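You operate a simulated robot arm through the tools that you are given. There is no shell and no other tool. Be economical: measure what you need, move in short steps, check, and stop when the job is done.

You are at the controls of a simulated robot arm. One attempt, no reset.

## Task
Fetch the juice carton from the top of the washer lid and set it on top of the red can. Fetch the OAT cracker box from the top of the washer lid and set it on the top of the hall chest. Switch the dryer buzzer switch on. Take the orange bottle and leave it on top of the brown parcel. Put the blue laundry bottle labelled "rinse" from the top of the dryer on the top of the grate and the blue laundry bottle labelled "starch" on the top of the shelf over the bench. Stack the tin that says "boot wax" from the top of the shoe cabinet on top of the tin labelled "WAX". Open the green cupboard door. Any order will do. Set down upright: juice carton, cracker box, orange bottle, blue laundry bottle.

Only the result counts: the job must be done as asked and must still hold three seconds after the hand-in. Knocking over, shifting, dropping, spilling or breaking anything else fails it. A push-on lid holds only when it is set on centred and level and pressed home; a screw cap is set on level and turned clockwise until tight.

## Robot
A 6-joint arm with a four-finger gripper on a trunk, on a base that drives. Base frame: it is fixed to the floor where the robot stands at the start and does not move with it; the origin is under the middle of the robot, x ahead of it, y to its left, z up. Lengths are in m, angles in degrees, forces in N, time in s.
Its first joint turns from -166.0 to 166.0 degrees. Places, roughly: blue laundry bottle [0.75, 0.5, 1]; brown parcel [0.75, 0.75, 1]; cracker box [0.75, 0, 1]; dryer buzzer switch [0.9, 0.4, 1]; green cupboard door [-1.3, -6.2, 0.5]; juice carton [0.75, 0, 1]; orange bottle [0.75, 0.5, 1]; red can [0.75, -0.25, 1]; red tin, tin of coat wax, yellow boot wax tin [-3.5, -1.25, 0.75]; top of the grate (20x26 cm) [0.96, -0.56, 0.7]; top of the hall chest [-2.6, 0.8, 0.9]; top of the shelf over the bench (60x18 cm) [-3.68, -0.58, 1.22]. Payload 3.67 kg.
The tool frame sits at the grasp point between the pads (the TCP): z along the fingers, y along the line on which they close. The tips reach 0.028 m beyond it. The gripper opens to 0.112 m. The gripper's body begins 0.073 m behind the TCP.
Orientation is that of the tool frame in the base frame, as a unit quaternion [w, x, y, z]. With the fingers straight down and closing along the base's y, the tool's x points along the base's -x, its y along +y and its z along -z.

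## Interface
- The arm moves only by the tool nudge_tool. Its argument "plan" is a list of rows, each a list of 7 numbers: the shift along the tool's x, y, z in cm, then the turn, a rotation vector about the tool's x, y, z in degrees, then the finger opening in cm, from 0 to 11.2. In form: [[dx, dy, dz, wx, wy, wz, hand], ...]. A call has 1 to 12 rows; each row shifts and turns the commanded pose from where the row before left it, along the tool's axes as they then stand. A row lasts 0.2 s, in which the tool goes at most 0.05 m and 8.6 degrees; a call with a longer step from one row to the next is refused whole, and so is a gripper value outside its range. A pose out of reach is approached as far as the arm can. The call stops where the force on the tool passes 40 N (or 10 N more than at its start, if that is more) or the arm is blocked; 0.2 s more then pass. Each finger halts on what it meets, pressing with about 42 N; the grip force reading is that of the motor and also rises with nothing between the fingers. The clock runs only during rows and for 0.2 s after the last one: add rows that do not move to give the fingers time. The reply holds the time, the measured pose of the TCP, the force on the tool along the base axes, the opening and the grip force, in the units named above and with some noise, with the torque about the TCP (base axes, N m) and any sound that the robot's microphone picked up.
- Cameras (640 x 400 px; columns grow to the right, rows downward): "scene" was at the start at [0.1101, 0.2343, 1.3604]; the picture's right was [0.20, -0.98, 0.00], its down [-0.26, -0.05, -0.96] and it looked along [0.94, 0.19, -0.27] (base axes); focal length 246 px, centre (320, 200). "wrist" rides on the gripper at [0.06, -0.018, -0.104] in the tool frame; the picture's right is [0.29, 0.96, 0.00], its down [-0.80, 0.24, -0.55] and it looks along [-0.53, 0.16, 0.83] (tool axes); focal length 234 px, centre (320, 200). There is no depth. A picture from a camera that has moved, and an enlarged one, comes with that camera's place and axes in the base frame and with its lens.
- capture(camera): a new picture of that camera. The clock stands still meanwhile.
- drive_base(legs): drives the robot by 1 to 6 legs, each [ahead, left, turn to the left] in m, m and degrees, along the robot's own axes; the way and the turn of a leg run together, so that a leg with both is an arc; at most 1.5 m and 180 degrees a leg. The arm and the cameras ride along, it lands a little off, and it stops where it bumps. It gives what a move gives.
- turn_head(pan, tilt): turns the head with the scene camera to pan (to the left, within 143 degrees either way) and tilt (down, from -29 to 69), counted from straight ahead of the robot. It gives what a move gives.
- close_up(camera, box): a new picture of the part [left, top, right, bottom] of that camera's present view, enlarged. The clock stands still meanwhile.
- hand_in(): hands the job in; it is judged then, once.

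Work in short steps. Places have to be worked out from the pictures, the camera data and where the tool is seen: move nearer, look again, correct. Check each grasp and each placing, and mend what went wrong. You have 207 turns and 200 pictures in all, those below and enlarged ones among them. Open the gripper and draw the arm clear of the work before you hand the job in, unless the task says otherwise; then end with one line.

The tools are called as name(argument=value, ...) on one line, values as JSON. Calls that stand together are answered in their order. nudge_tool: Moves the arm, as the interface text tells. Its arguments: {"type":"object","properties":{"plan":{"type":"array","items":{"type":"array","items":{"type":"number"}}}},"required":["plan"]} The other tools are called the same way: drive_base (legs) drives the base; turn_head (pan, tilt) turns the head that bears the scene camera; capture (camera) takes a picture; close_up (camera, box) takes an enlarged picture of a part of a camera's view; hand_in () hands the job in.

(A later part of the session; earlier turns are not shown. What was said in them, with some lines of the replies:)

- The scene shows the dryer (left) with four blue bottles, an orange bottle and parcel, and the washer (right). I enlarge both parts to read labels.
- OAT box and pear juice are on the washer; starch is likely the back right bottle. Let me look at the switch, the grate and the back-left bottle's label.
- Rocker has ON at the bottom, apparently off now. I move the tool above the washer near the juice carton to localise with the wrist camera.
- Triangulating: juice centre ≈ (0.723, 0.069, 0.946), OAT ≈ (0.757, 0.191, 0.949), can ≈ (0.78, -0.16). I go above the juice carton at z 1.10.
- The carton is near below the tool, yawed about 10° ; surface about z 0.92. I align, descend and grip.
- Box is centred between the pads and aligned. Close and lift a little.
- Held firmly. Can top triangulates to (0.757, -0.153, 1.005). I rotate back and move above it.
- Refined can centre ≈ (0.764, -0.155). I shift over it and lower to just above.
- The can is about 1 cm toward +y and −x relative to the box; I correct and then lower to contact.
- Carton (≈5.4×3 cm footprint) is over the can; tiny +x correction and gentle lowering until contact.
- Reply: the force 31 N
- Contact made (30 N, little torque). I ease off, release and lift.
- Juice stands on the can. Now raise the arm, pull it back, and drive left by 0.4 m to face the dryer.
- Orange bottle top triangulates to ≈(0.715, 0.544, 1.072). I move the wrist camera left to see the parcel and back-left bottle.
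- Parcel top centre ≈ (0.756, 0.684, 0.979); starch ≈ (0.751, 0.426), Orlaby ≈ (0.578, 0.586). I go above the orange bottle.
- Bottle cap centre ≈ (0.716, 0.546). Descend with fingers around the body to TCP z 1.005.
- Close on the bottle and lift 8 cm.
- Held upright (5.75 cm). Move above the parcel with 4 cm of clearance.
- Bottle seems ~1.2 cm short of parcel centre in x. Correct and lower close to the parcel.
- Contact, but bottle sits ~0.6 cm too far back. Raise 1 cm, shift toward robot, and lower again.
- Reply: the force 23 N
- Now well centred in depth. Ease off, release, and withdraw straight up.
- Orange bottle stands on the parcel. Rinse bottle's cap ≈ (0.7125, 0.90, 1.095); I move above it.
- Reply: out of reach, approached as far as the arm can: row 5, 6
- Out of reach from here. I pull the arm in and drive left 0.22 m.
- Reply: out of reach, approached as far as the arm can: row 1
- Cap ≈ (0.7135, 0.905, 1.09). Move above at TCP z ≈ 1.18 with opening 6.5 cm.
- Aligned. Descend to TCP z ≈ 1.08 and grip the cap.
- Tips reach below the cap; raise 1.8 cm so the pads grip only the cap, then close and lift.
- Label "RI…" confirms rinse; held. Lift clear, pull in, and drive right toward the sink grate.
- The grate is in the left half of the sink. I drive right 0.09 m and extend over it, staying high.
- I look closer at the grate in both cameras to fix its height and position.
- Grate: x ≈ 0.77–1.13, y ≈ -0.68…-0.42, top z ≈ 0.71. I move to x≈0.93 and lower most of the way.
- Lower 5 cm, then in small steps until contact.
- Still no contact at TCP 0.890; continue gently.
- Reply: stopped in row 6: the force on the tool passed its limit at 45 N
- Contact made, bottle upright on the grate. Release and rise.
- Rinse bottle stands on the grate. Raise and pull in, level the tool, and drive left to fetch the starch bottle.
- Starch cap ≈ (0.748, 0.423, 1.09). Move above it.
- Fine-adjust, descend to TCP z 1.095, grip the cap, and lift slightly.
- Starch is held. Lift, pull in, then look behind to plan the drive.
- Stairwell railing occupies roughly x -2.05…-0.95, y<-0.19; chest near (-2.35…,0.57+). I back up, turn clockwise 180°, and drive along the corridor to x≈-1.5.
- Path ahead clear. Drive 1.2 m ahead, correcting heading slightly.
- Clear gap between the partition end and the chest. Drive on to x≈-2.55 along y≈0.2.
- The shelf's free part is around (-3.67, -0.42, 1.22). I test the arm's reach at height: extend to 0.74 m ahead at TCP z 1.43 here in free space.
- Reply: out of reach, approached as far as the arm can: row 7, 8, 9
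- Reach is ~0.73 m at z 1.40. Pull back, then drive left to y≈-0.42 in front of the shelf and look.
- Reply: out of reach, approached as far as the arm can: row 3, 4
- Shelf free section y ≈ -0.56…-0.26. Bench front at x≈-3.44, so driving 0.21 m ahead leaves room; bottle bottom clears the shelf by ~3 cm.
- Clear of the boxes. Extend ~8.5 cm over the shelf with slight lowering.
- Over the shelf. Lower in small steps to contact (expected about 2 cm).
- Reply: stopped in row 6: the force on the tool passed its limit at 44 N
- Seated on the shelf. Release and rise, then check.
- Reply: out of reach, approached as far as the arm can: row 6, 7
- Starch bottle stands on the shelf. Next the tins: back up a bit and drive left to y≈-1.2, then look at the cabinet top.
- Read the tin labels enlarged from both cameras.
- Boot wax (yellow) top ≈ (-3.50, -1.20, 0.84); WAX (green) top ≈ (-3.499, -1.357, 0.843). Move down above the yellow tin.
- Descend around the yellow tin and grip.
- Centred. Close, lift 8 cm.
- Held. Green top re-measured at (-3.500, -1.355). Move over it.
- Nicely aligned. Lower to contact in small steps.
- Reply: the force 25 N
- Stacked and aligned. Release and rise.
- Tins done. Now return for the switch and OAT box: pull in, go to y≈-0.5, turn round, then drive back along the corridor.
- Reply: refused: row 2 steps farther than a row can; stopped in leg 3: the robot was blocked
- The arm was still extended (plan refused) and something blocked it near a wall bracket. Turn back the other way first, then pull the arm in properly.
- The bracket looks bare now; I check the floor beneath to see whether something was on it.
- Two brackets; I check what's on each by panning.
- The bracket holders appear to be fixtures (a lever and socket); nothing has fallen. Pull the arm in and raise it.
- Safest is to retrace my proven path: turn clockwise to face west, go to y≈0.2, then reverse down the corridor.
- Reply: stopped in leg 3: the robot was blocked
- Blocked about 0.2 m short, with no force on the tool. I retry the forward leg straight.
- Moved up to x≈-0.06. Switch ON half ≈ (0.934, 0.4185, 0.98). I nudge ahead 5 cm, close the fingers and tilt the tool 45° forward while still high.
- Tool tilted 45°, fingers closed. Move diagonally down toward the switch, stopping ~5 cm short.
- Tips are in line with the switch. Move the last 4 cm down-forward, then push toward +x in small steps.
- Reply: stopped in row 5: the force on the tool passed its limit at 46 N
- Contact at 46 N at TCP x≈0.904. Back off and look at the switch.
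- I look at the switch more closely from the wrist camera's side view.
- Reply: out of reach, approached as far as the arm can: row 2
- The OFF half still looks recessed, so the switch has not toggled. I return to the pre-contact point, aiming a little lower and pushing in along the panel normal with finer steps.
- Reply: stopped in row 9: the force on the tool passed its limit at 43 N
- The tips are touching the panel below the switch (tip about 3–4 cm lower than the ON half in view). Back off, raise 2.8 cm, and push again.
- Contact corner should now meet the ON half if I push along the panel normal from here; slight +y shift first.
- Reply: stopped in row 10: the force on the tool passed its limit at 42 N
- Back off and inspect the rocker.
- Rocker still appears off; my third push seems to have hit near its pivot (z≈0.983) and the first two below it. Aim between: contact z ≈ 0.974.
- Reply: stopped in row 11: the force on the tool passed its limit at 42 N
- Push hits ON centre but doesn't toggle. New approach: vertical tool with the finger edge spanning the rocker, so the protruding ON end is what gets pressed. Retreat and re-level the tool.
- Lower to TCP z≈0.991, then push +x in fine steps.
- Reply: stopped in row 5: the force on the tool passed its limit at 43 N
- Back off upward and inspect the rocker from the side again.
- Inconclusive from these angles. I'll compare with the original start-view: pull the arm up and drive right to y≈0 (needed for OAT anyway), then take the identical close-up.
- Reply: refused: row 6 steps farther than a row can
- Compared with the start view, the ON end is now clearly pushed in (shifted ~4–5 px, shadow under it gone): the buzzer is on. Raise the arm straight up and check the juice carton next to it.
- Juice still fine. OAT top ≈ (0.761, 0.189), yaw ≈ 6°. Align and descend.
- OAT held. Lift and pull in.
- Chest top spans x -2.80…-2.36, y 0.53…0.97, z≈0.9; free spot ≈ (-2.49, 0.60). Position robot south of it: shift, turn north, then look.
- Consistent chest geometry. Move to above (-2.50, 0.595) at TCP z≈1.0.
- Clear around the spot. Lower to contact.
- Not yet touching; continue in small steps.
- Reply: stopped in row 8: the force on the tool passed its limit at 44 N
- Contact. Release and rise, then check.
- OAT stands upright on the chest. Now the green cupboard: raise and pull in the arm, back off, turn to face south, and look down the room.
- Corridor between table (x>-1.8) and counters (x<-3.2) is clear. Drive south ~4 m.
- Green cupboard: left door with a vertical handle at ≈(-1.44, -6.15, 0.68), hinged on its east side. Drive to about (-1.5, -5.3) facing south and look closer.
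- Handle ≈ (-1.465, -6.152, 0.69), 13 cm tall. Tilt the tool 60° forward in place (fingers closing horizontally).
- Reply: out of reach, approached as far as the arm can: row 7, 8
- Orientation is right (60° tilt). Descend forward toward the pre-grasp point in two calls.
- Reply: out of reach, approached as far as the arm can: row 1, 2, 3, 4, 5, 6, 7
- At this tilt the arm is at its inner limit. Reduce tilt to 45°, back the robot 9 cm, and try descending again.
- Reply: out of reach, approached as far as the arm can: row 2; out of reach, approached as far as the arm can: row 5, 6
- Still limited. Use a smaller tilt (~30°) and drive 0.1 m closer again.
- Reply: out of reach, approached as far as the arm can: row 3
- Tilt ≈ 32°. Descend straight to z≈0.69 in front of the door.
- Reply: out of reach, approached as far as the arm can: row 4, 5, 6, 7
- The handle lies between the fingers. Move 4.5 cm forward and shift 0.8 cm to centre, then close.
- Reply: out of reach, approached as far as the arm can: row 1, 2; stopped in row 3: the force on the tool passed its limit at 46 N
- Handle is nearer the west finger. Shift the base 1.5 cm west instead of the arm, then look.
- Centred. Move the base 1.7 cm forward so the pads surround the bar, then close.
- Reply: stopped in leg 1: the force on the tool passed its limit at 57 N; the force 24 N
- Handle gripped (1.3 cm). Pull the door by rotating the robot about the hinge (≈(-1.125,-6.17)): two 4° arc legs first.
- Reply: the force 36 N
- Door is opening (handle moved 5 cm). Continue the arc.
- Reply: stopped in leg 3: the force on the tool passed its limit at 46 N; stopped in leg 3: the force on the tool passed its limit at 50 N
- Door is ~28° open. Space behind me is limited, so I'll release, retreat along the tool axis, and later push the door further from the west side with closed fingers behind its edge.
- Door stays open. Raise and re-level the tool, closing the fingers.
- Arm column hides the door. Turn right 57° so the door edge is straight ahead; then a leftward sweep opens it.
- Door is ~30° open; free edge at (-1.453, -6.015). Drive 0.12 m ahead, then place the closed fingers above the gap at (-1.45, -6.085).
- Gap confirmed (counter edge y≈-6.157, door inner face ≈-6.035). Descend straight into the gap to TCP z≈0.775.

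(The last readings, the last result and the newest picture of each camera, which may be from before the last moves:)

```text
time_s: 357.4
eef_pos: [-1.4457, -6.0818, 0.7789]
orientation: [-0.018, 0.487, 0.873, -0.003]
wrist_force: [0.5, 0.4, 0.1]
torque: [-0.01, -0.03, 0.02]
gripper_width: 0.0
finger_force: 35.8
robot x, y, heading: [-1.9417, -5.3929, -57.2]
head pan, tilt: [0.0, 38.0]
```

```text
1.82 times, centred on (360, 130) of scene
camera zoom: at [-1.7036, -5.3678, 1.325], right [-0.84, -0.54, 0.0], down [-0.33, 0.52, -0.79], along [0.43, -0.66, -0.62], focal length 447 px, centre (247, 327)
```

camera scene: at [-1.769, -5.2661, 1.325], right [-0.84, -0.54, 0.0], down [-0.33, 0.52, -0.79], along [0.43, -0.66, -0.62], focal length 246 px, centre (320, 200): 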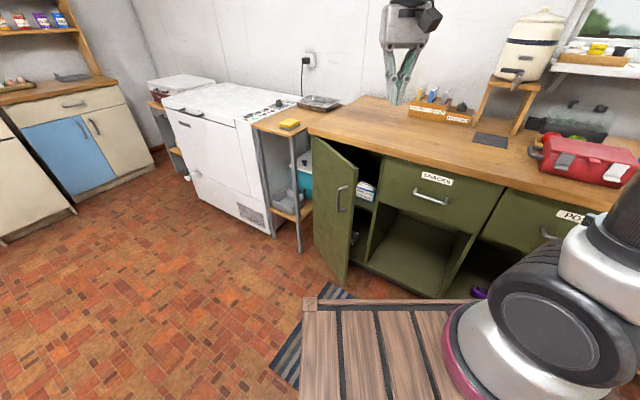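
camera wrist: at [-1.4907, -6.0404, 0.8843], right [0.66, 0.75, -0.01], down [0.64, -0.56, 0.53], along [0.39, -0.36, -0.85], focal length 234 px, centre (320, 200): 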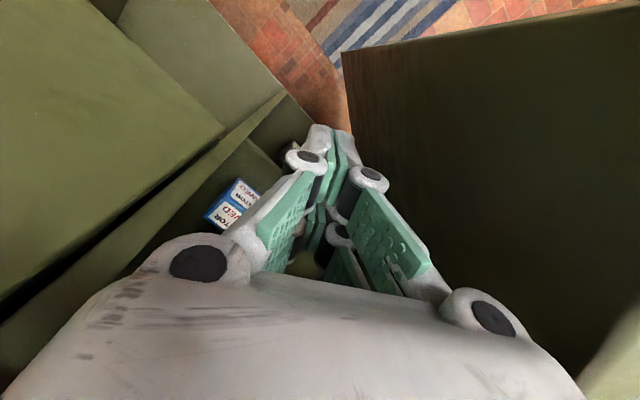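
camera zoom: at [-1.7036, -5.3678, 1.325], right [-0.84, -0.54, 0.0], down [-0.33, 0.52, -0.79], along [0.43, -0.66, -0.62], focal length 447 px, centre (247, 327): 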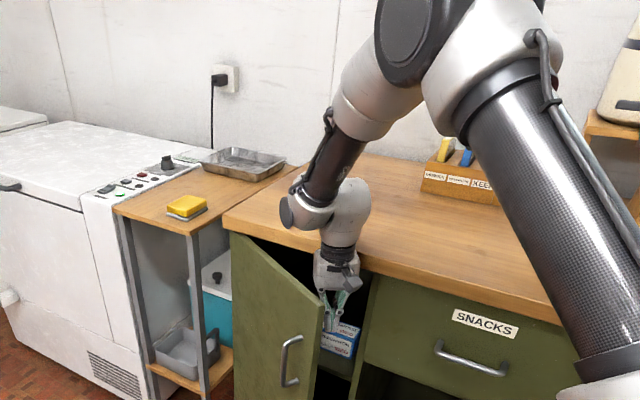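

Fingers are behind the door. Sweep left with the arm.

nudge_tool(plan=[[0, 2.5, 0, 0, 0, 0, 0], [0, 2.5, 0, 0, 0, 0, 0], [0, 2.5, 0, 0, 0, 0, 0], [0.3, 2.5, 0, 0, 0, 0, 0], [0.3, 2.5, 0, 0, 0, 0, 0], [0.3, 2.5, 0, 0, 0, 0, 0], [0.3, 2.5, 0, 0, 0, 0, 0], [0.3, 2.5, 0, 0, 0, 0, 0]])

close_up(camera="scene", box=[240, 20, 480, 240])

```text
time_s: 359.2
eef_pos: [-1.2856, -5.964, 0.7736]
orientation: [-0.017, 0.488, 0.873, -0.004]
wrist_force: [-0.6, -0.6, 0.1]
torque: [0.04, -0.02, 0.0]
gripper_width: 0.0
finger_force: 35.9
robot x, y, heading: [-1.9414, -5.3909, -57.1]
head pan, tilt: [0.0, 38.0]
```

```text
1.82 times, centred on (360, 130) of scene
camera zoom: at [-1.7036, -5.368, 1.325], right [-0.84, -0.54, 0.0], down [-0.33, 0.52, -0.79], along [0.43, -0.66, -0.62], focal length 447 px, centre (247, 327)
```

zoom: 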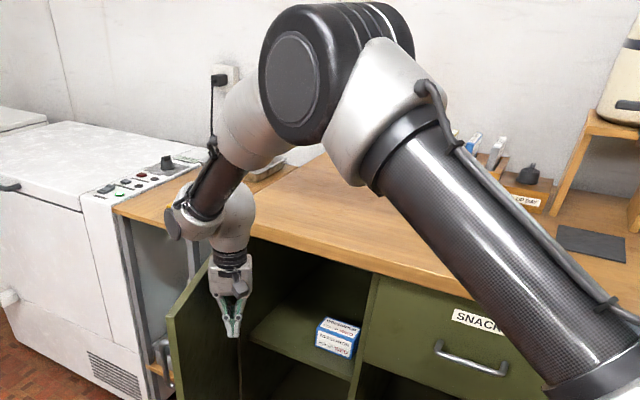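

Door ~60° open. Push ~6 cm more, watching the trolley beside it.

nudge_tool(plan=[[0, 2, 0, 0, 0, 0, 0], [0, 2, 0, 0, 0, 0, 0], [0, 2, 0, 0, 0, 0, 0]])

capture(camera="scene")

```text
time_s: 360.0
eef_pos: [-1.2329, -5.9307, 0.7738]
orientation: [-0.018, 0.487, 0.873, -0.003]
wrist_force: [-0.3, 0.5, -0.2]
torque: [-0.02, 0.02, 0.0]
gripper_width: 0.0
finger_force: 35.9
robot x, y, heading: [-1.936, -5.3957, -57.4]
head pan, tilt: [0.0, 38.0]
```

```text
30 pictures are left
camera scene: at [-1.7035, -5.3679, 1.325], right [-0.84, -0.54, 0.0], down [-0.33, 0.52, -0.79], along [0.43, -0.66, -0.62], focal length 246 px, centre (320, 200)
```

scene: 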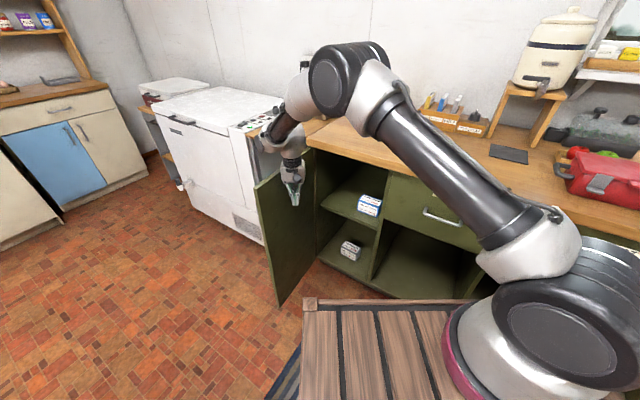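

Door is ~80° open. Withdraw: move a little away from the door, then straight up and back.

nudge_tool(plan=[[0, -3, 0, 0, 0, 0, 0], [0, -3, -1, 0, 0, 0, 0], [0, 0, -4.5, 0, 0, 0, 0], [0, 0, -4.5, 0, 0, 0, 0], [0, 0, -4.5, 0, 0, 0, 0], [0, 0, -4.5, 0, 0, 0, 2], [0, 0, -4.5, 0, 0, 0, 4], [0, 0, -4.5, 0, 0, 0, 6], [4, 0, -2, 0, 0, 0, 8], [4, 0, -2, 0, 0, 0, 8], [4, 0, 0, 0, 0, 0, 8], [4, 0, 0, 0, 0, 0, 8]])

capture(camera="scene")

```text
time_s: 362.6
eef_pos: [-1.3589, -5.8303, 1.0976]
orientation: [-0.018, 0.487, 0.873, -0.003]
wrist_force: [-0.1, -0.8, -1.2]
torque: [0.02, 0.0, -0.01]
gripper_width: 0.0799
finger_force: 0.0
robot x, y, heading: [-1.9373, -5.3956, -57.3]
head pan, tilt: [0.0, 38.0]
```

```text
29 pictures are left
camera scene: at [-1.7032, -5.3682, 1.3249], right [-0.84, -0.54, 0.0], down [-0.33, 0.52, -0.79], along [0.43, -0.66, -0.62], focal length 246 px, centre (320, 200)
```

scene: 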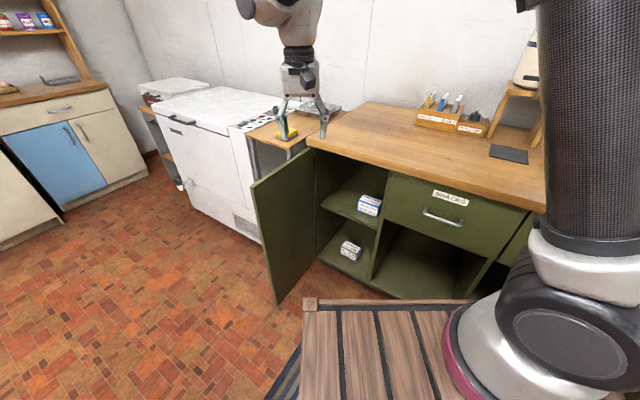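

Door stays open. I have budget left and I'm not fully certain the buzzer rocker is fully on (no click was heard), so I'll go back to verify. Tuck the arm first.

nudge_tool(plan=[[3.5, 0, -3.2, 0, 0, 0, 6], [3.5, 0, -3.2, 0, 0, 0, 4], [3.5, 0, -3.2, 0, 0, 0, 2], [3.5, 0, -3.2, 0, 0, 0, 0], [3.5, 0, -3.2, 0, 0, 0, 0], [2, 0, -3.2, 0, 0, 0, 0], [0, 0, -3, 0, 0, 0, 0]])

drive_base(legs=[[-0.1, 0, 0], [0, 0, -32.7], [0, -0.72, 0], [-0.75, 0, 0], [-1.3, 0, 0]])

```text
time_s: 364.2
eef_pos: [-1.4547, -5.6666, 1.3276]
orientation: [-0.018, 0.487, 0.873, -0.003]
wrist_force: [0.3, -0.8, 0.3]
torque: [0.02, 0.03, -0.02]
gripper_width: 0.0001
finger_force: 35.3
robot x, y, heading: [-1.9435, -5.3955, -57.1]
head pan, tilt: [0.0, 38.0]
```

```text
time_s: 380.3
eef_pos: [-2.4748, -3.7543, 1.3267]
orientation: [-0.018, 0.711, 0.703, 0.002]
wrist_force: [0.0, 0.0, 0.1]
torque: [0.02, -0.02, 0.01]
gripper_width: 0.0001
finger_force: 36.0
robot x, y, heading: [-2.7379, -3.2638, -89.8]
head pan, tilt: [0.0, 38.0]
```

nudge_tool(plan=[[0, -4.8, 0, 0, 0, 0, 0], [0, -4.8, 0, 0, 0, 0, 0], [0, -4.8, 0, 0, 0, 0, 0], [0, -4.8, 0, 0, 0, 0, 0], [0, -4.8, 0, 0, 0, 0, 0]])

drive_base(legs=[[-1.35, 0, 0], [-1.35, 0, 0], [0, 0, -90]])

```text
time_s: 381.5
eef_pos: [-2.7148, -3.7524, 1.3325]
orientation: [-0.018, 0.71, 0.704, 0.001]
wrist_force: [0.4, 0.4, 0.4]
torque: [0.03, 0.0, -0.02]
gripper_width: 0.0002
finger_force: 35.8
robot x, y, heading: [-2.7402, -3.2689, -89.6]
head pan, tilt: [0.0, 38.0]
```

```text
time_s: 398.5
eef_pos: [-3.228, -0.5739, 1.3317]
orientation: [-0.012, 1.0, -0.012, 0.014]
wrist_force: [0.5, -0.6, 1.1]
torque: [0.0, -0.02, -0.01]
gripper_width: 0.0001
finger_force: 35.8
robot x, y, heading: [-2.7395, -0.5569, 179.5]
head pan, tilt: [0.0, 38.0]
```

drive_base(legs=[[0, -0.76, 0.5], [-1.25, 0, 0], [-0.6, -0.08, 0], [-0.6, -0.08, 0], [0, 0, 90], [0, 0, 90]])

```text
time_s: 422.1
eef_pos: [0.1912, 0.4168, 1.3325]
orientation: [-0.014, 0.003, 1.0, -0.01]
wrist_force: [0.7, 0.2, 0.5]
torque: [0.05, 0.0, 0.0]
gripper_width: 0.0
finger_force: 35.2
robot x, y, heading: [-0.3003, 0.3894, 0.6]
head pan, tilt: [0.0, 38.0]
```

drive_base(legs=[[0, -0.39, -0.5], [0.3, 0, 0]])

turn_head(pan=11.7, tilt=15.7)

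capture(camera="scene")

close_up(camera="scene", box=[300, 222, 335, 247])

```text
time_s: 426.2
eef_pos: [0.4906, 0.0249, 1.333]
orientation: [-0.012, 0.007, 1.0, -0.011]
wrist_force: [0.2, -0.8, -0.6]
torque: [0.01, -0.01, -0.01]
gripper_width: 0.0
finger_force: 35.8
robot x, y, heading: [0.0143, 0.0007, 0.2]
head pan, tilt: [0.0, 38.0]
```

```text
time_s: 427.1
eef_pos: [0.4915, 0.0243, 1.3335]
orientation: [-0.011, 0.007, 1.0, -0.012]
wrist_force: [0.5, -0.6, -0.2]
torque: [0.03, -0.02, 0.01]
gripper_width: 0.0
finger_force: 35.2
robot x, y, heading: [0.0094, 0.0035, 0.5]
head pan, tilt: [11.7, 15.7]
```

```text
28 pictures are left
camera scene: at [0.1181, 0.2357, 1.3603], right [0.21, -0.98, 0.0], down [-0.27, -0.06, -0.96], along [0.94, 0.2, -0.27], focal length 246 px, centre (320, 200)
```

scene: 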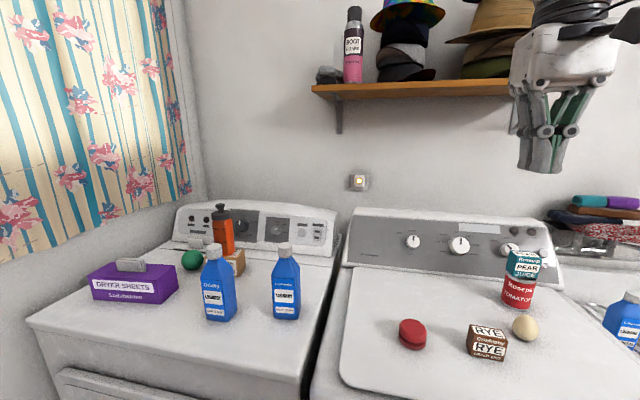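

```text
16.00 times, centred on (318, 234) of scene
camera zoom: at [0.1181, 0.2357, 1.3603], right [0.21, -0.98, 0.0], down [-0.27, -0.06, -0.96], along [0.94, 0.2, -0.27], focal length 3937 px, centre (360, -352)
```

zoom: 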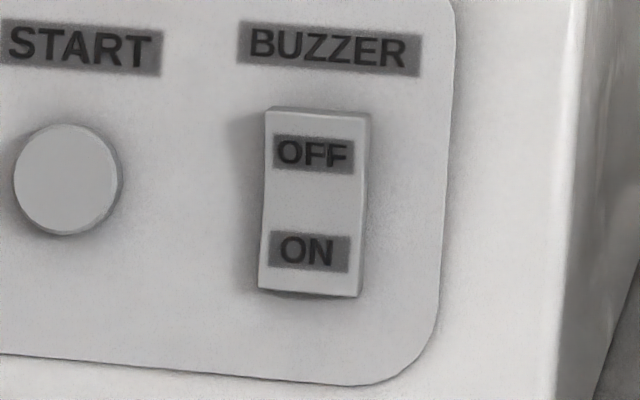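

Not conclusive; I'll press the ON end again with the tilted fingertips, aimed slightly lower than before. Drive left 0.30 m and tilt the tool.

drive_base(legs=[[0, 0.3, 0]])

nudge_tool(plan=[[-3.5, 0.7, 0, 0, -7.7, 0, 0], [-3.5, 0.7, 0, 0, -7.7, 0, 0], [-3.5, 0.7, 0, 0, -7.7, 0, 0], [-3.5, 0.7, 0, 0, -7.7, 0, 0], [-3, 0.7, 0, 0, -7.7, 0, 0], [-1, 0.7, 0, 0, -7.7, 0, 0], [0, 0, 0, 0, 0, 0, 0]])

```text
time_s: 429.2
eef_pos: [0.4938, 0.3236, 1.3338]
orientation: [-0.013, 0.007, 1.0, -0.01]
wrist_force: [-0.3, 0.7, 0.0]
torque: [-0.01, 0.0, 0.01]
gripper_width: 0.0
finger_force: 36.0
robot x, y, heading: [0.009, 0.3025, 0.3]
head pan, tilt: [11.7, 15.7]
```

```text
time_s: 430.8
eef_pos: [0.6583, 0.364, 1.3808]
orientation: [0.384, 0.002, 0.923, -0.012]
wrist_force: [-0.1, 0.2, -0.1]
torque: [0.0, 0.01, 0.0]
gripper_width: 0.0001
finger_force: 35.8
robot x, y, heading: [0.0109, 0.3018, 0.1]
head pan, tilt: [11.7, 15.7]
```

nudge_tool(plan=[[1.1, 0.58, 3.95, 0, 0, 0, 0], [1.1, 0.58, 3.95, 0, 0, 0, 0], [1.1, 0.58, 3.95, 0, 0, 0, 0], [1.1, 0.58, 3.95, 0, 0, 0, 0], [1.1, 0.58, 3.95, 0, 0, 0, 0], [1.1, 0.58, 3.95, 0, 0, 0, 0], [1.1, 0.58, 3.95, 0, 0, 0, 0], [1.1, 0.58, 3.95, 0, 0, 0, 0], [1.1, 0.58, 3.95, 0, 0, 0, 0], [1.1, 0.58, 3.95, 0, 0, 0, 0], [0, 0, 0, 0, 0, 0, 0]])

turn_head(pan=0, tilt=25)

close_up(camera="scene", box=[320, 170, 400, 220])

```text
time_s: 433.2
eef_pos: [0.8588, 0.4112, 1.0223]
orientation: [0.383, 0.002, 0.924, -0.013]
wrist_force: [0.3, -0.5, 0.4]
torque: [-0.05, -0.01, -0.01]
gripper_width: 0.0
finger_force: 35.3
robot x, y, heading: [0.0087, 0.3014, 0.1]
head pan, tilt: [11.7, 15.7]
```

```text
time_s: 433.9
eef_pos: [0.8589, 0.4096, 1.022]
orientation: [0.383, 0.002, 0.923, -0.012]
wrist_force: [-0.5, -0.8, 0.1]
torque: [-0.01, 0.03, 0.03]
gripper_width: 0.0002
finger_force: 36.1
robot x, y, heading: [0.0119, 0.2979, 0.1]
head pan, tilt: [0.0, 25.0]
```

```text
8.00 times, centred on (360, 195) of scene
camera zoom: at [0.1267, 0.5159, 1.3467], right [0.0, -1.0, 0.0], down [-0.43, 0.0, -0.9], along [0.9, 0.0, -0.43], focal length 1968 px, centre (0, 240)
```

zoom: 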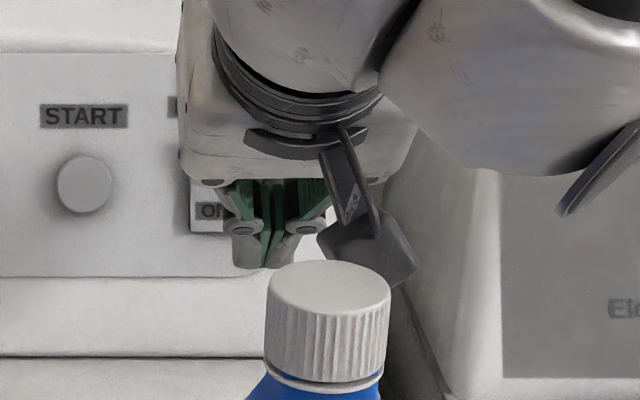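

Shift +1 cm in y, approach, and push along the panel normal in fine steps, a little lower than last time.

nudge_tool(plan=[[-0.35, 0.5, 1.5, 0, 0, 0, 0], [-0.35, 0.5, 1.5, 0, 0, 0, 0], [-0.34, 0, 0.72, 0, 0, 0, 0], [-0.25, 0, 0.54, 0, 0, 0, 0], [-0.1, 0, 0.2, 0, 0, 0, 0], [-0.1, 0, 0.2, 0, 0, 0, 0], [-0.1, 0, 0.2, 0, 0, 0, 0], [-0.1, 0, 0.2, 0, 0, 0, 0], [-0.1, 0, 0.2, 0, 0, 0, 0], [-0.1, 0, 0.2, 0, 0, 0, 0], [-0.1, 0, 0.2, 0, 0, 0, 0], [-0.1, 0, 0.2, 0, 0, 0, 0]])

close_up(camera="scene", box=[320, 170, 400, 220])

```text
time_s: 436.4
eef_pos: [0.9081, 0.42, 1.0012]
orientation: [0.384, 0.003, 0.923, -0.012]
wrist_force: [-0.1, 0.2, -0.9]
torque: [0.02, 0.0, 0.0]
gripper_width: 0.0003
finger_force: 35.7
robot x, y, heading: [0.0085, 0.3008, 0.1]
head pan, tilt: [0.0, 25.0]
stopped in row 12: the force on the tool passed its limit at 43 N (the readings are from after the stop); the commanded pose is now the measured one
```

```text
8.00 times, centred on (360, 195) of scene
camera zoom: at [0.1256, 0.5165, 1.3467], right [0.0, -1.0, 0.0], down [-0.43, 0.0, -0.9], along [0.9, 0.0, -0.43], focal length 1968 px, centre (0, 240)
```

zoom: 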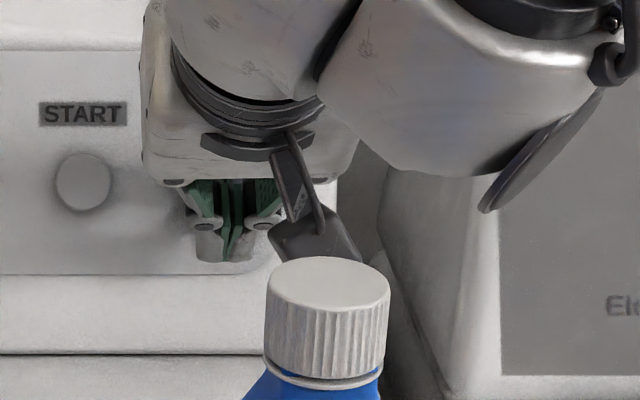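

Retreat and take the same front close-up as after earlier pushes for comparison.

nudge_tool(plan=[[2, 0, -2, 0, 0, 0, 0], [1.5, 0, -4, 0, 0, 0, 0], [0, -3.5, -3, 0, 0, 0, 0], [0, -4.5, -2, 0, 0, 0, 0], [0, -4.5, 0, 0, 0, 0, 0], [0, 0, 0, 0, 0, 0, 0]])

close_up(camera="scene", box=[333, 176, 365, 200])

close_up(camera="wrist", box=[380, 120, 480, 220])

```text
time_s: 437.8
eef_pos: [0.8044, 0.2961, 1.0551]
orientation: [0.384, 0.003, 0.923, -0.013]
wrist_force: [0.2, 0.1, 0.2]
torque: [-0.03, -0.03, 0.0]
gripper_width: 0.0001
finger_force: 35.4
robot x, y, heading: [0.0061, 0.3032, 0.2]
head pan, tilt: [0.0, 25.0]
```

```text
16.00 times, centred on (349, 188) of scene
camera zoom: at [0.1256, 0.5163, 1.3467], right [0.0, -1.0, 0.0], down [-0.43, 0.0, -0.9], along [0.9, 0.0, -0.43], focal length 3937 px, centre (-144, 392)
```

zoom: 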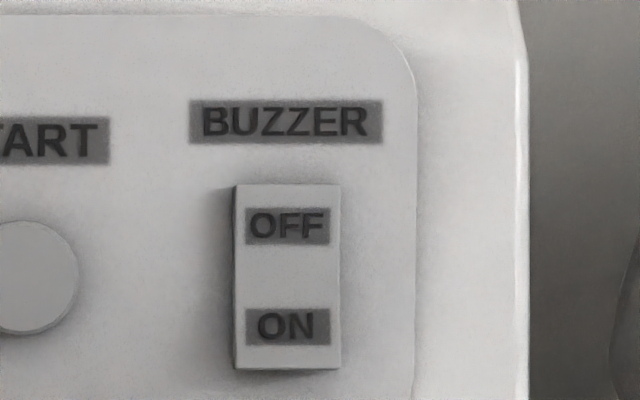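

```text
4.00 times, centred on (430, 170) of wrist
camera zoom: at [0.687, 0.2815, 1.0861], right [-0.19, 0.96, -0.22], down [0.17, 0.26, 0.95], along [0.97, 0.14, -0.21], focal length 937 px, centre (-120, 320)
```

zoom: 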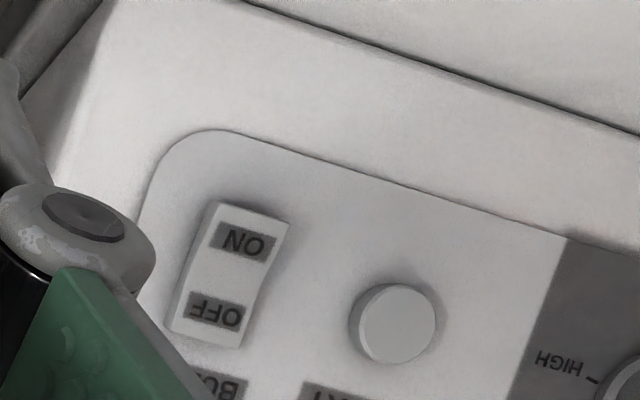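

The ON half still appears raised, so the push must land nearer the rocker's lower end. I approach again ~5 mm lower, pushing 30° downward to counter the upward deflection.

nudge_tool(plan=[[0, 4.1, 0, 0, 0, 0, 0], [0, 4.1, 0, 0, 0, 0, 0], [0, 4.2, 0, 0, 0, 0, 0], [-1.2, 0, 4.3, 0, 0, 0, 0], [-1.2, 0, 4.3, 0, 0, 0, 0], [0, 0, 0, 0, 0, 0, 0]])

close_up(camera="scene", box=[320, 170, 400, 220])

```text
time_s: 439.2
eef_pos: [0.8836, 0.4186, 1.0103]
orientation: [0.384, 0.003, 0.923, -0.013]
wrist_force: [0.2, 0.4, 0.7]
torque: [0.0, 0.0, -0.04]
gripper_width: 0.0
finger_force: 35.3
robot x, y, heading: [0.009, 0.3018, -0.2]
head pan, tilt: [0.0, 25.0]
```

```text
8.00 times, centred on (360, 195) of scene
camera zoom: at [0.1256, 0.5163, 1.3467], right [0.0, -1.0, 0.0], down [-0.43, 0.0, -0.9], along [0.9, 0.0, -0.43], focal length 1968 px, centre (0, 240)
```

zoom: 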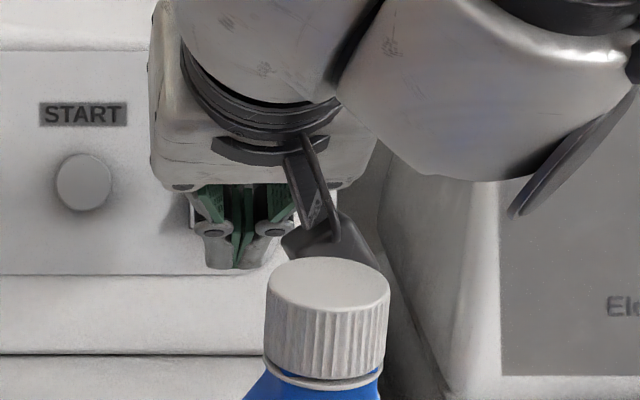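

nudge_tool(plan=[[-0.26, 0.1, 0.97, 0, 0, 0, 0], [-0.26, 0, 0.97, 0, 0, 0, 0], [-0.05, 0, 0.19, 0, 0, 0, 0], [-0.05, 0, 0.19, 0, 0, 0, 0], [-0.05, 0, 0.19, 0, 0, 0, 0], [-0.05, 0, 0.19, 0, 0, 0, 0], [-0.05, 0, 0.19, 0, 0, 0, 0], [-0.05, 0, 0.19, 0, 0, 0, 0], [-0.05, 0, 0.19, 0, 0, 0, 0], [-0.05, 0, 0.19, 0, 0, 0, 0], [-0.05, 0, 0.19, 0, 0, 0, 0], [-0.05, 0, 0.19, 0, 0, 0, 0]])

close_up(camera="scene", box=[320, 170, 400, 220])

```text
time_s: 441.2
eef_pos: [0.9071, 0.419, 0.9972]
orientation: [0.387, 0.002, 0.922, -0.011]
wrist_force: [0.8, -0.6, 0.8]
torque: [0.0, -0.03, -0.03]
gripper_width: 0.0001
finger_force: 35.2
robot x, y, heading: [0.0085, 0.3015, 0.1]
head pan, tilt: [0.0, 25.0]
stopped in row 10: the force on the tool passed its limit at 41 N (the readings are from after the stop); the commanded pose is now the measured one
```

```text
8.00 times, centred on (360, 195) of scene
camera zoom: at [0.1245, 0.517, 1.3467], right [0.0, -1.0, 0.0], down [-0.43, 0.0, -0.9], along [0.9, 0.0, -0.43], focal length 1968 px, centre (0, 240)
```

zoom: 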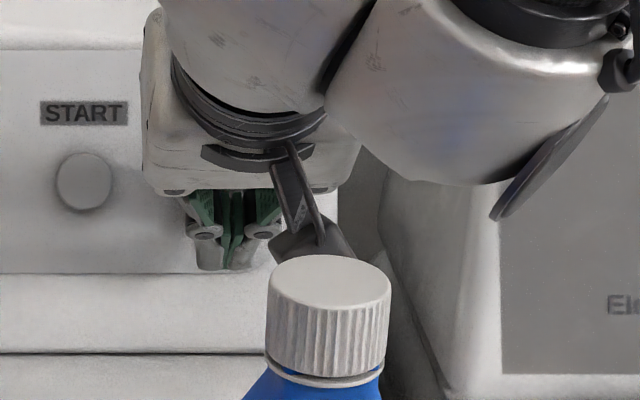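

The push stops at the same depth with no further travel, and compared with the start view the ON label has moved relative to OFF: the rocker is at its ON stop. Retreat, raise and re-level the arm, then check the scene.

nudge_tool(plan=[[2, 0, -2, 0, 0, 0, 0], [1.5, 0, -4, 0, 0, 0, 0], [0, 0, -4.5, 0, 0, 0, 0], [0, 0, -4.5, 0, 7.5, 0, 2], [0, 0, -3, 0, 7.5, 0, 4], [0, 0, -3, 0, 7.5, 0, 6], [0, 0, -3, 0, 7.5, 0, 8], [0, 0, -2, 0, 7.5, 0, 8], [0, 0, -2, 0, 7.5, 0, 8], [3, 0, -2, 0, 0, 0, 8], [4, 0, 0, 0, 0, 0, 8]])

drive_base(legs=[[0, -0.3, 0]])

turn_head(pan=11.7, tilt=15.7)

close_up(camera="scene", box=[280, 215, 350, 259])

capture(camera="scene")

```text
time_s: 443.6
eef_pos: [0.6506, 0.428, 1.2119]
orientation: [0.003, 0.006, 1.0, -0.011]
wrist_force: [0.9, 0.6, -0.7]
torque: [-0.03, 0.02, 0.0]
gripper_width: 0.08
finger_force: 0.0
robot x, y, heading: [0.0044, 0.3027, 0.1]
head pan, tilt: [0.0, 25.0]
```

```text
time_s: 445.6
eef_pos: [0.6514, 0.129, 1.2116]
orientation: [0.004, 0.006, 1.0, -0.011]
wrist_force: [0.3, -0.2, -1.2]
torque: [-0.01, 0.04, 0.01]
gripper_width: 0.0803
finger_force: 0.2
robot x, y, heading: [0.0043, -0.0003, -0.1]
head pan, tilt: [0.0, 25.0]
```

```text
time_s: 446.4
eef_pos: [0.6508, 0.1294, 1.2113]
orientation: [0.004, 0.006, 1.0, -0.011]
wrist_force: [0.2, -0.3, 0.0]
torque: [0.0, -0.02, -0.01]
gripper_width: 0.0799
finger_force: 0.0
robot x, y, heading: [0.0084, 0.0028, 0.3]
head pan, tilt: [11.7, 15.7]
```

```text
9.09 times, centred on (315, 237) of scene
camera zoom: at [0.1173, 0.2371, 1.3604], right [0.2, -0.98, 0.0], down [-0.27, -0.06, -0.96], along [0.94, 0.2, -0.27], focal length 2237 px, centre (366, -136)
```

zoom: 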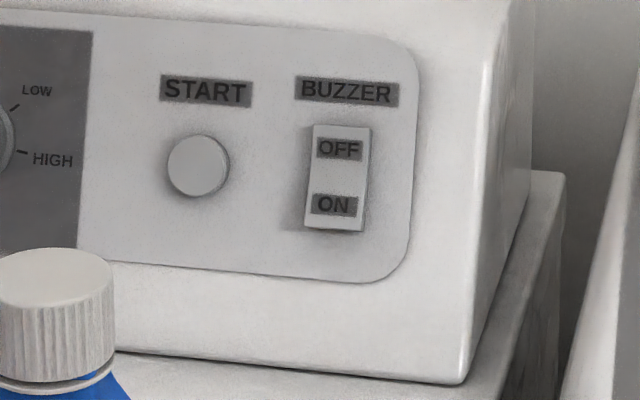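

```text
19 pictures are left
camera scene: at [0.1173, 0.2371, 1.3604], right [0.2, -0.98, 0.0], down [-0.27, -0.06, -0.96], along [0.94, 0.2, -0.27], focal length 246 px, centre (320, 200)
```

scene: 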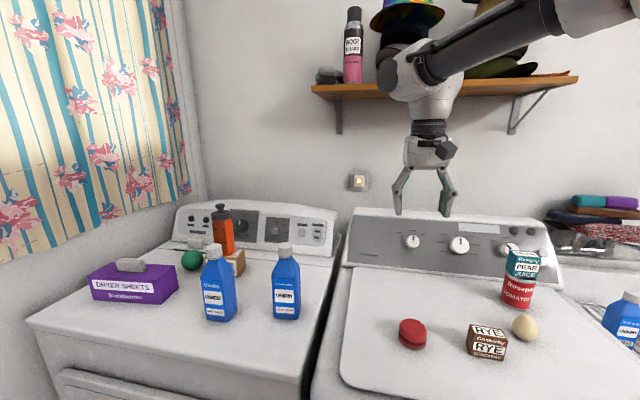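

Comparing label offsets: the vertical push had moved it toward ON, but the later tilted pushes landed on the OFF half (the finger is wider, ±2 cm, so its upper corner is higher than I assumed). Recalculated: I need TCP z≈0.980 at contact with 45° tilt. Set up again.

nudge_tool(plan=[[3.1, -2.5, -2.9, 0, 0, 0, 4], [3.1, -2.5, -2.9, 0, 0, 0, 0], [3.1, -2.5, -2.9, 0, 0, 0, 0], [3.1, -2.5, -2.9, 0, 0, 0, 0]])

drive_base(legs=[[0, 0.3, 0]])

nudge_tool(plan=[[-3.2, 0.7, 0, 0, -7.5, 0, 0], [-3.2, 0.7, 0, 0, -7.5, 0, 0], [-3.2, 0.7, 0, 0, -7.5, 0, 0], [-3.2, 0.7, 0, 0, -7.5, 0, 0], [-3, 0.7, 0, 0, -7.5, 0, 0], [-1, 0.7, 0, 0, -7.5, 0, 0], [0, 0, 0, 0, 0, 0, 0]])

```text
time_s: 447.4
eef_pos: [0.5253, 0.0339, 1.3292]
orientation: [0.004, 0.006, 1.0, -0.012]
wrist_force: [0.3, 1.0, -0.2]
torque: [-0.03, 0.07, 0.0]
gripper_width: 0.0005
finger_force: 35.6
robot x, y, heading: [0.0081, 0.0011, 0.1]
head pan, tilt: [11.7, 15.7]
```

```text
time_s: 449.4
eef_pos: [0.5262, 0.332, 1.329]
orientation: [0.004, 0.008, 1.0, -0.011]
wrist_force: [0.5, 0.0, 0.3]
torque: [-0.01, -0.02, -0.03]
gripper_width: 0.0001
finger_force: 35.5
robot x, y, heading: [0.0086, 0.3016, -0.1]
head pan, tilt: [11.7, 15.7]
```

```text
time_s: 451.0
eef_pos: [0.6796, 0.3739, 1.378]
orientation: [0.389, 0.003, 0.921, -0.013]
wrist_force: [0.0, -0.2, 0.6]
torque: [-0.02, 0.0, 0.02]
gripper_width: 0.0
finger_force: 36.5
robot x, y, heading: [0.0088, 0.3032, 0.0]
head pan, tilt: [11.7, 15.7]
```

nudge_tool(plan=[[1.4, 0.52, 3.88, 0, 0, 0, 0], [1.4, 0.52, 3.88, 0, 0, 0, 0], [1.4, 0.52, 3.88, 0, 0, 0, 0], [1.4, 0.52, 3.88, 0, 0, 0, 0], [1.4, 0.52, 3.88, 0, 0, 0, 0], [1.4, 0.52, 3.88, 0, 0, 0, 0], [1.4, 0.52, 3.88, 0, 0, 0, 0], [1.4, 0.52, 3.88, 0, 0, 0, 0], [1.4, 0.52, 3.88, 0, 0, 0, 0], [1.4, 0.52, 3.88, 0, 0, 0, 0], [0, 0, 0, 0, 0, 0, 0]])

```text
time_s: 453.4
eef_pos: [0.8597, 0.4147, 1.0052]
orientation: [0.389, 0.003, 0.921, -0.012]
wrist_force: [-0.1, 0.4, 0.3]
torque: [-0.02, -0.02, -0.01]
gripper_width: 0.0002
finger_force: 35.5
robot x, y, heading: [0.0078, 0.3053, 0.1]
head pan, tilt: [11.7, 15.7]
```

nudge_tool(plan=[[0.13, 0.5, 2.0, 0, 0, 0, 0], [-0.42, 0, 0.9, 0, 0, 0, 0], [-0.42, 0, 0.9, 0, 0, 0, 0], [-0.17, 0, 0.36, 0, 0, 0, 0], [-0.1, 0, 0.2, 0, 0, 0, 0], [-0.1, 0, 0.2, 0, 0, 0, 0], [-0.1, 0, 0.2, 0, 0, 0, 0], [-0.1, 0, 0.2, 0, 0, 0, 0], [-0.1, 0, 0.2, 0, 0, 0, 0], [-0.1, 0, 0.2, 0, 0, 0, 0], [-0.1, 0, 0.2, 0, 0, 0, 0], [-0.1, 0, 0.2, 0, 0, 0, 0]])

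```text
time_s: 455.7
eef_pos: [0.9006, 0.4194, 0.9819]
orientation: [0.39, 0.002, 0.921, -0.013]
wrist_force: [0.4, 0.0, 0.3]
torque: [0.02, -0.01, 0.02]
gripper_width: 0.0
finger_force: 35.9
robot x, y, heading: [0.0069, 0.3047, 0.0]
head pan, tilt: [11.7, 15.7]
stopped in row 11: the force on the tool passed its limit at 43 N (the readings are from after the stop); the commanded pose is now the measured one
```

Retreat sideways and compare the rocker's lean in the same front close-up.

nudge_tool(plan=[[2, 0, -2, 0, 0, 0, 0], [1.5, 0, -4, 0, 0, 0, 0], [0, -3.5, -3, 0, 0, 0, 0], [0, -4.5, -2, 0, 0, 0, 0], [0, -4.5, 0, 0, 0, 0, 0], [0, 0, 0, 0, 0, 0, 0]])

turn_head(pan=0, tilt=25)

close_up(camera="scene", box=[333, 176, 365, 200])

close_up(camera="wrist", box=[380, 120, 480, 220])

```text
time_s: 457.1
eef_pos: [0.7976, 0.2981, 1.0359]
orientation: [0.389, 0.002, 0.921, -0.013]
wrist_force: [0.5, 0.2, -0.5]
torque: [0.0, 0.01, 0.02]
gripper_width: 0.0
finger_force: 35.8
robot x, y, heading: [0.0061, 0.3038, 0.1]
head pan, tilt: [11.7, 15.7]
```

```text
time_s: 457.8
eef_pos: [0.7975, 0.2985, 1.0365]
orientation: [0.391, 0.002, 0.92, -0.013]
wrist_force: [-0.5, -0.4, 0.7]
torque: [0.01, -0.04, 0.02]
gripper_width: 0.0002
finger_force: 35.9
robot x, y, heading: [0.0034, 0.3027, 0.1]
head pan, tilt: [0.0, 25.0]
```

```text
16.00 times, centred on (349, 188) of scene
camera zoom: at [0.1255, 0.5184, 1.3467], right [0.0, -1.0, 0.0], down [-0.43, 0.0, -0.9], along [0.9, 0.0, -0.43], focal length 3937 px, centre (-144, 392)
```

zoom: 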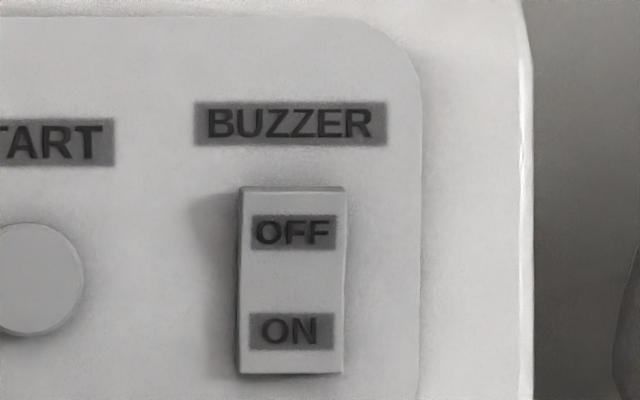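

```text
4.00 times, centred on (430, 170) of wrist
camera zoom: at [0.6806, 0.2823, 1.0656], right [-0.19, 0.96, -0.23], down [0.16, 0.26, 0.95], along [0.97, 0.14, -0.2], focal length 937 px, centre (-120, 320)
```

zoom: 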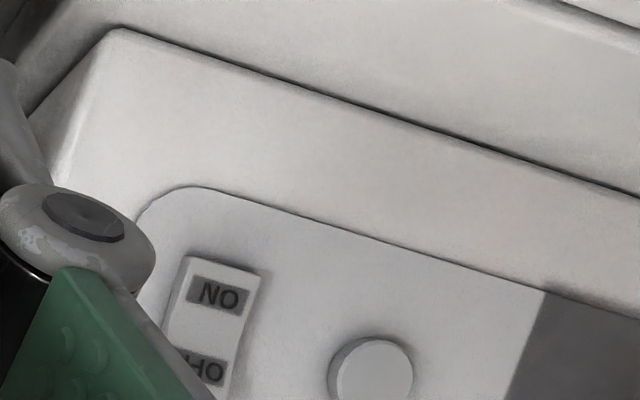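

Now the OFF end clearly protrudes (its top face is visible) and the ON end is in — the switch is ON, as in the earlier ON pictures. Retract the arm clear and level it, without touching anything.

nudge_tool(plan=[[0, 0, -4.5, 0, 0, 0, 0], [0, 0, -4.5, 0, 0, 0, 0], [0, 0, -4.5, 0, 7.5, 0, 2], [0, 0, -3, 0, 7.5, 0, 4], [0, 0, -3, 0, 7.5, 0, 6], [0, 0, -3, 0, 7.5, 0, 8], [0, 0, -2, 0, 7.5, 0, 8], [0, 0, -2, 0, 7.5, 0, 8], [3, 0, -3, 0, 0, 0, 8], [3, 0, -3, 0, 0, 0, 8]])

turn_head(pan=-5, tilt=25)

capture(camera="scene")

close_up(camera="scene", box=[350, 175, 382, 199])

```text
time_s: 460.0
eef_pos: [0.595, 0.3024, 1.304]
orientation: [0.007, 0.006, 1.0, -0.012]
wrist_force: [-0.6, 1.0, 0.3]
torque: [-0.01, 0.04, -0.03]
gripper_width: 0.0801
finger_force: 0.0
out of reach, approached as far as the arm can: row 3
robot x, y, heading: [0.0078, 0.3043, 0.3]
head pan, tilt: [0.0, 25.0]
```

```text
time_s: 460.7
eef_pos: [0.5963, 0.3024, 1.3036]
orientation: [0.008, 0.006, 1.0, -0.011]
wrist_force: [0.0, 0.8, 0.3]
torque: [0.0, 0.02, 0.01]
gripper_width: 0.0799
finger_force: 0.1
robot x, y, heading: [0.012, 0.305, 0.1]
head pan, tilt: [-5.0, 25.0]
```

```text
16 pictures are left
camera scene: at [0.1251, 0.5103, 1.3467], right [-0.09, -1.0, 0.0], down [-0.43, 0.04, -0.9], along [0.9, -0.08, -0.43], focal length 246 px, centre (320, 200)
```

scene: 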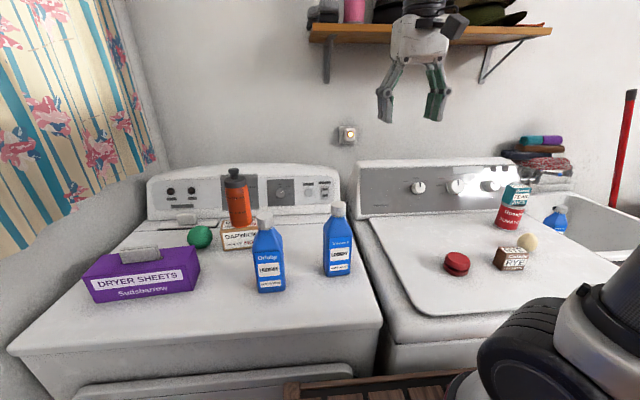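

```text
16.00 times, centred on (366, 187) of scene
camera zoom: at [0.1251, 0.5103, 1.3467], right [-0.09, -1.0, 0.0], down [-0.43, 0.04, -0.9], along [0.9, -0.08, -0.43], focal length 3937 px, centre (-416, 408)
```

zoom: 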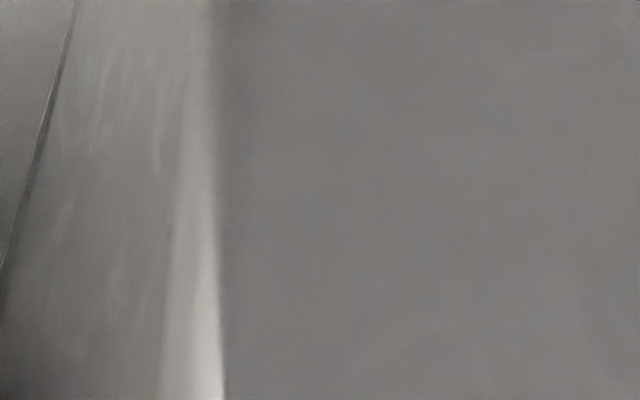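

close_up(camera="scene", box=[308, 178, 340, 202])

```text
16.00 times, centred on (324, 190) of scene
camera zoom: at [0.1251, 0.5103, 1.3467], right [-0.09, -1.0, 0.0], down [-0.43, 0.04, -0.9], along [0.9, -0.08, -0.43], focal length 3937 px, centre (256, 360)
```

zoom: 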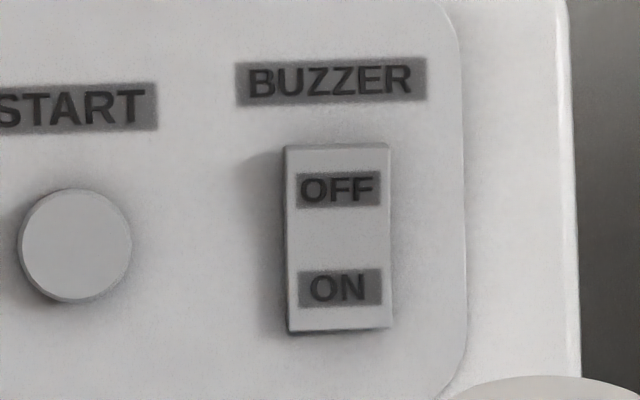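

The rocker is still in the ON position, and everything on the dryer and washer stands where it should. The arm is clear with the gripper open, so I hand in.

hand_in()

```text
The job is handed in.
```

I carried out every part of the job and handed it in, with the gripper open and the arm drawn clear. The least certain part is the buzzer switch: I judged it to be on from close-up pictures after several pushes, and heard no click.
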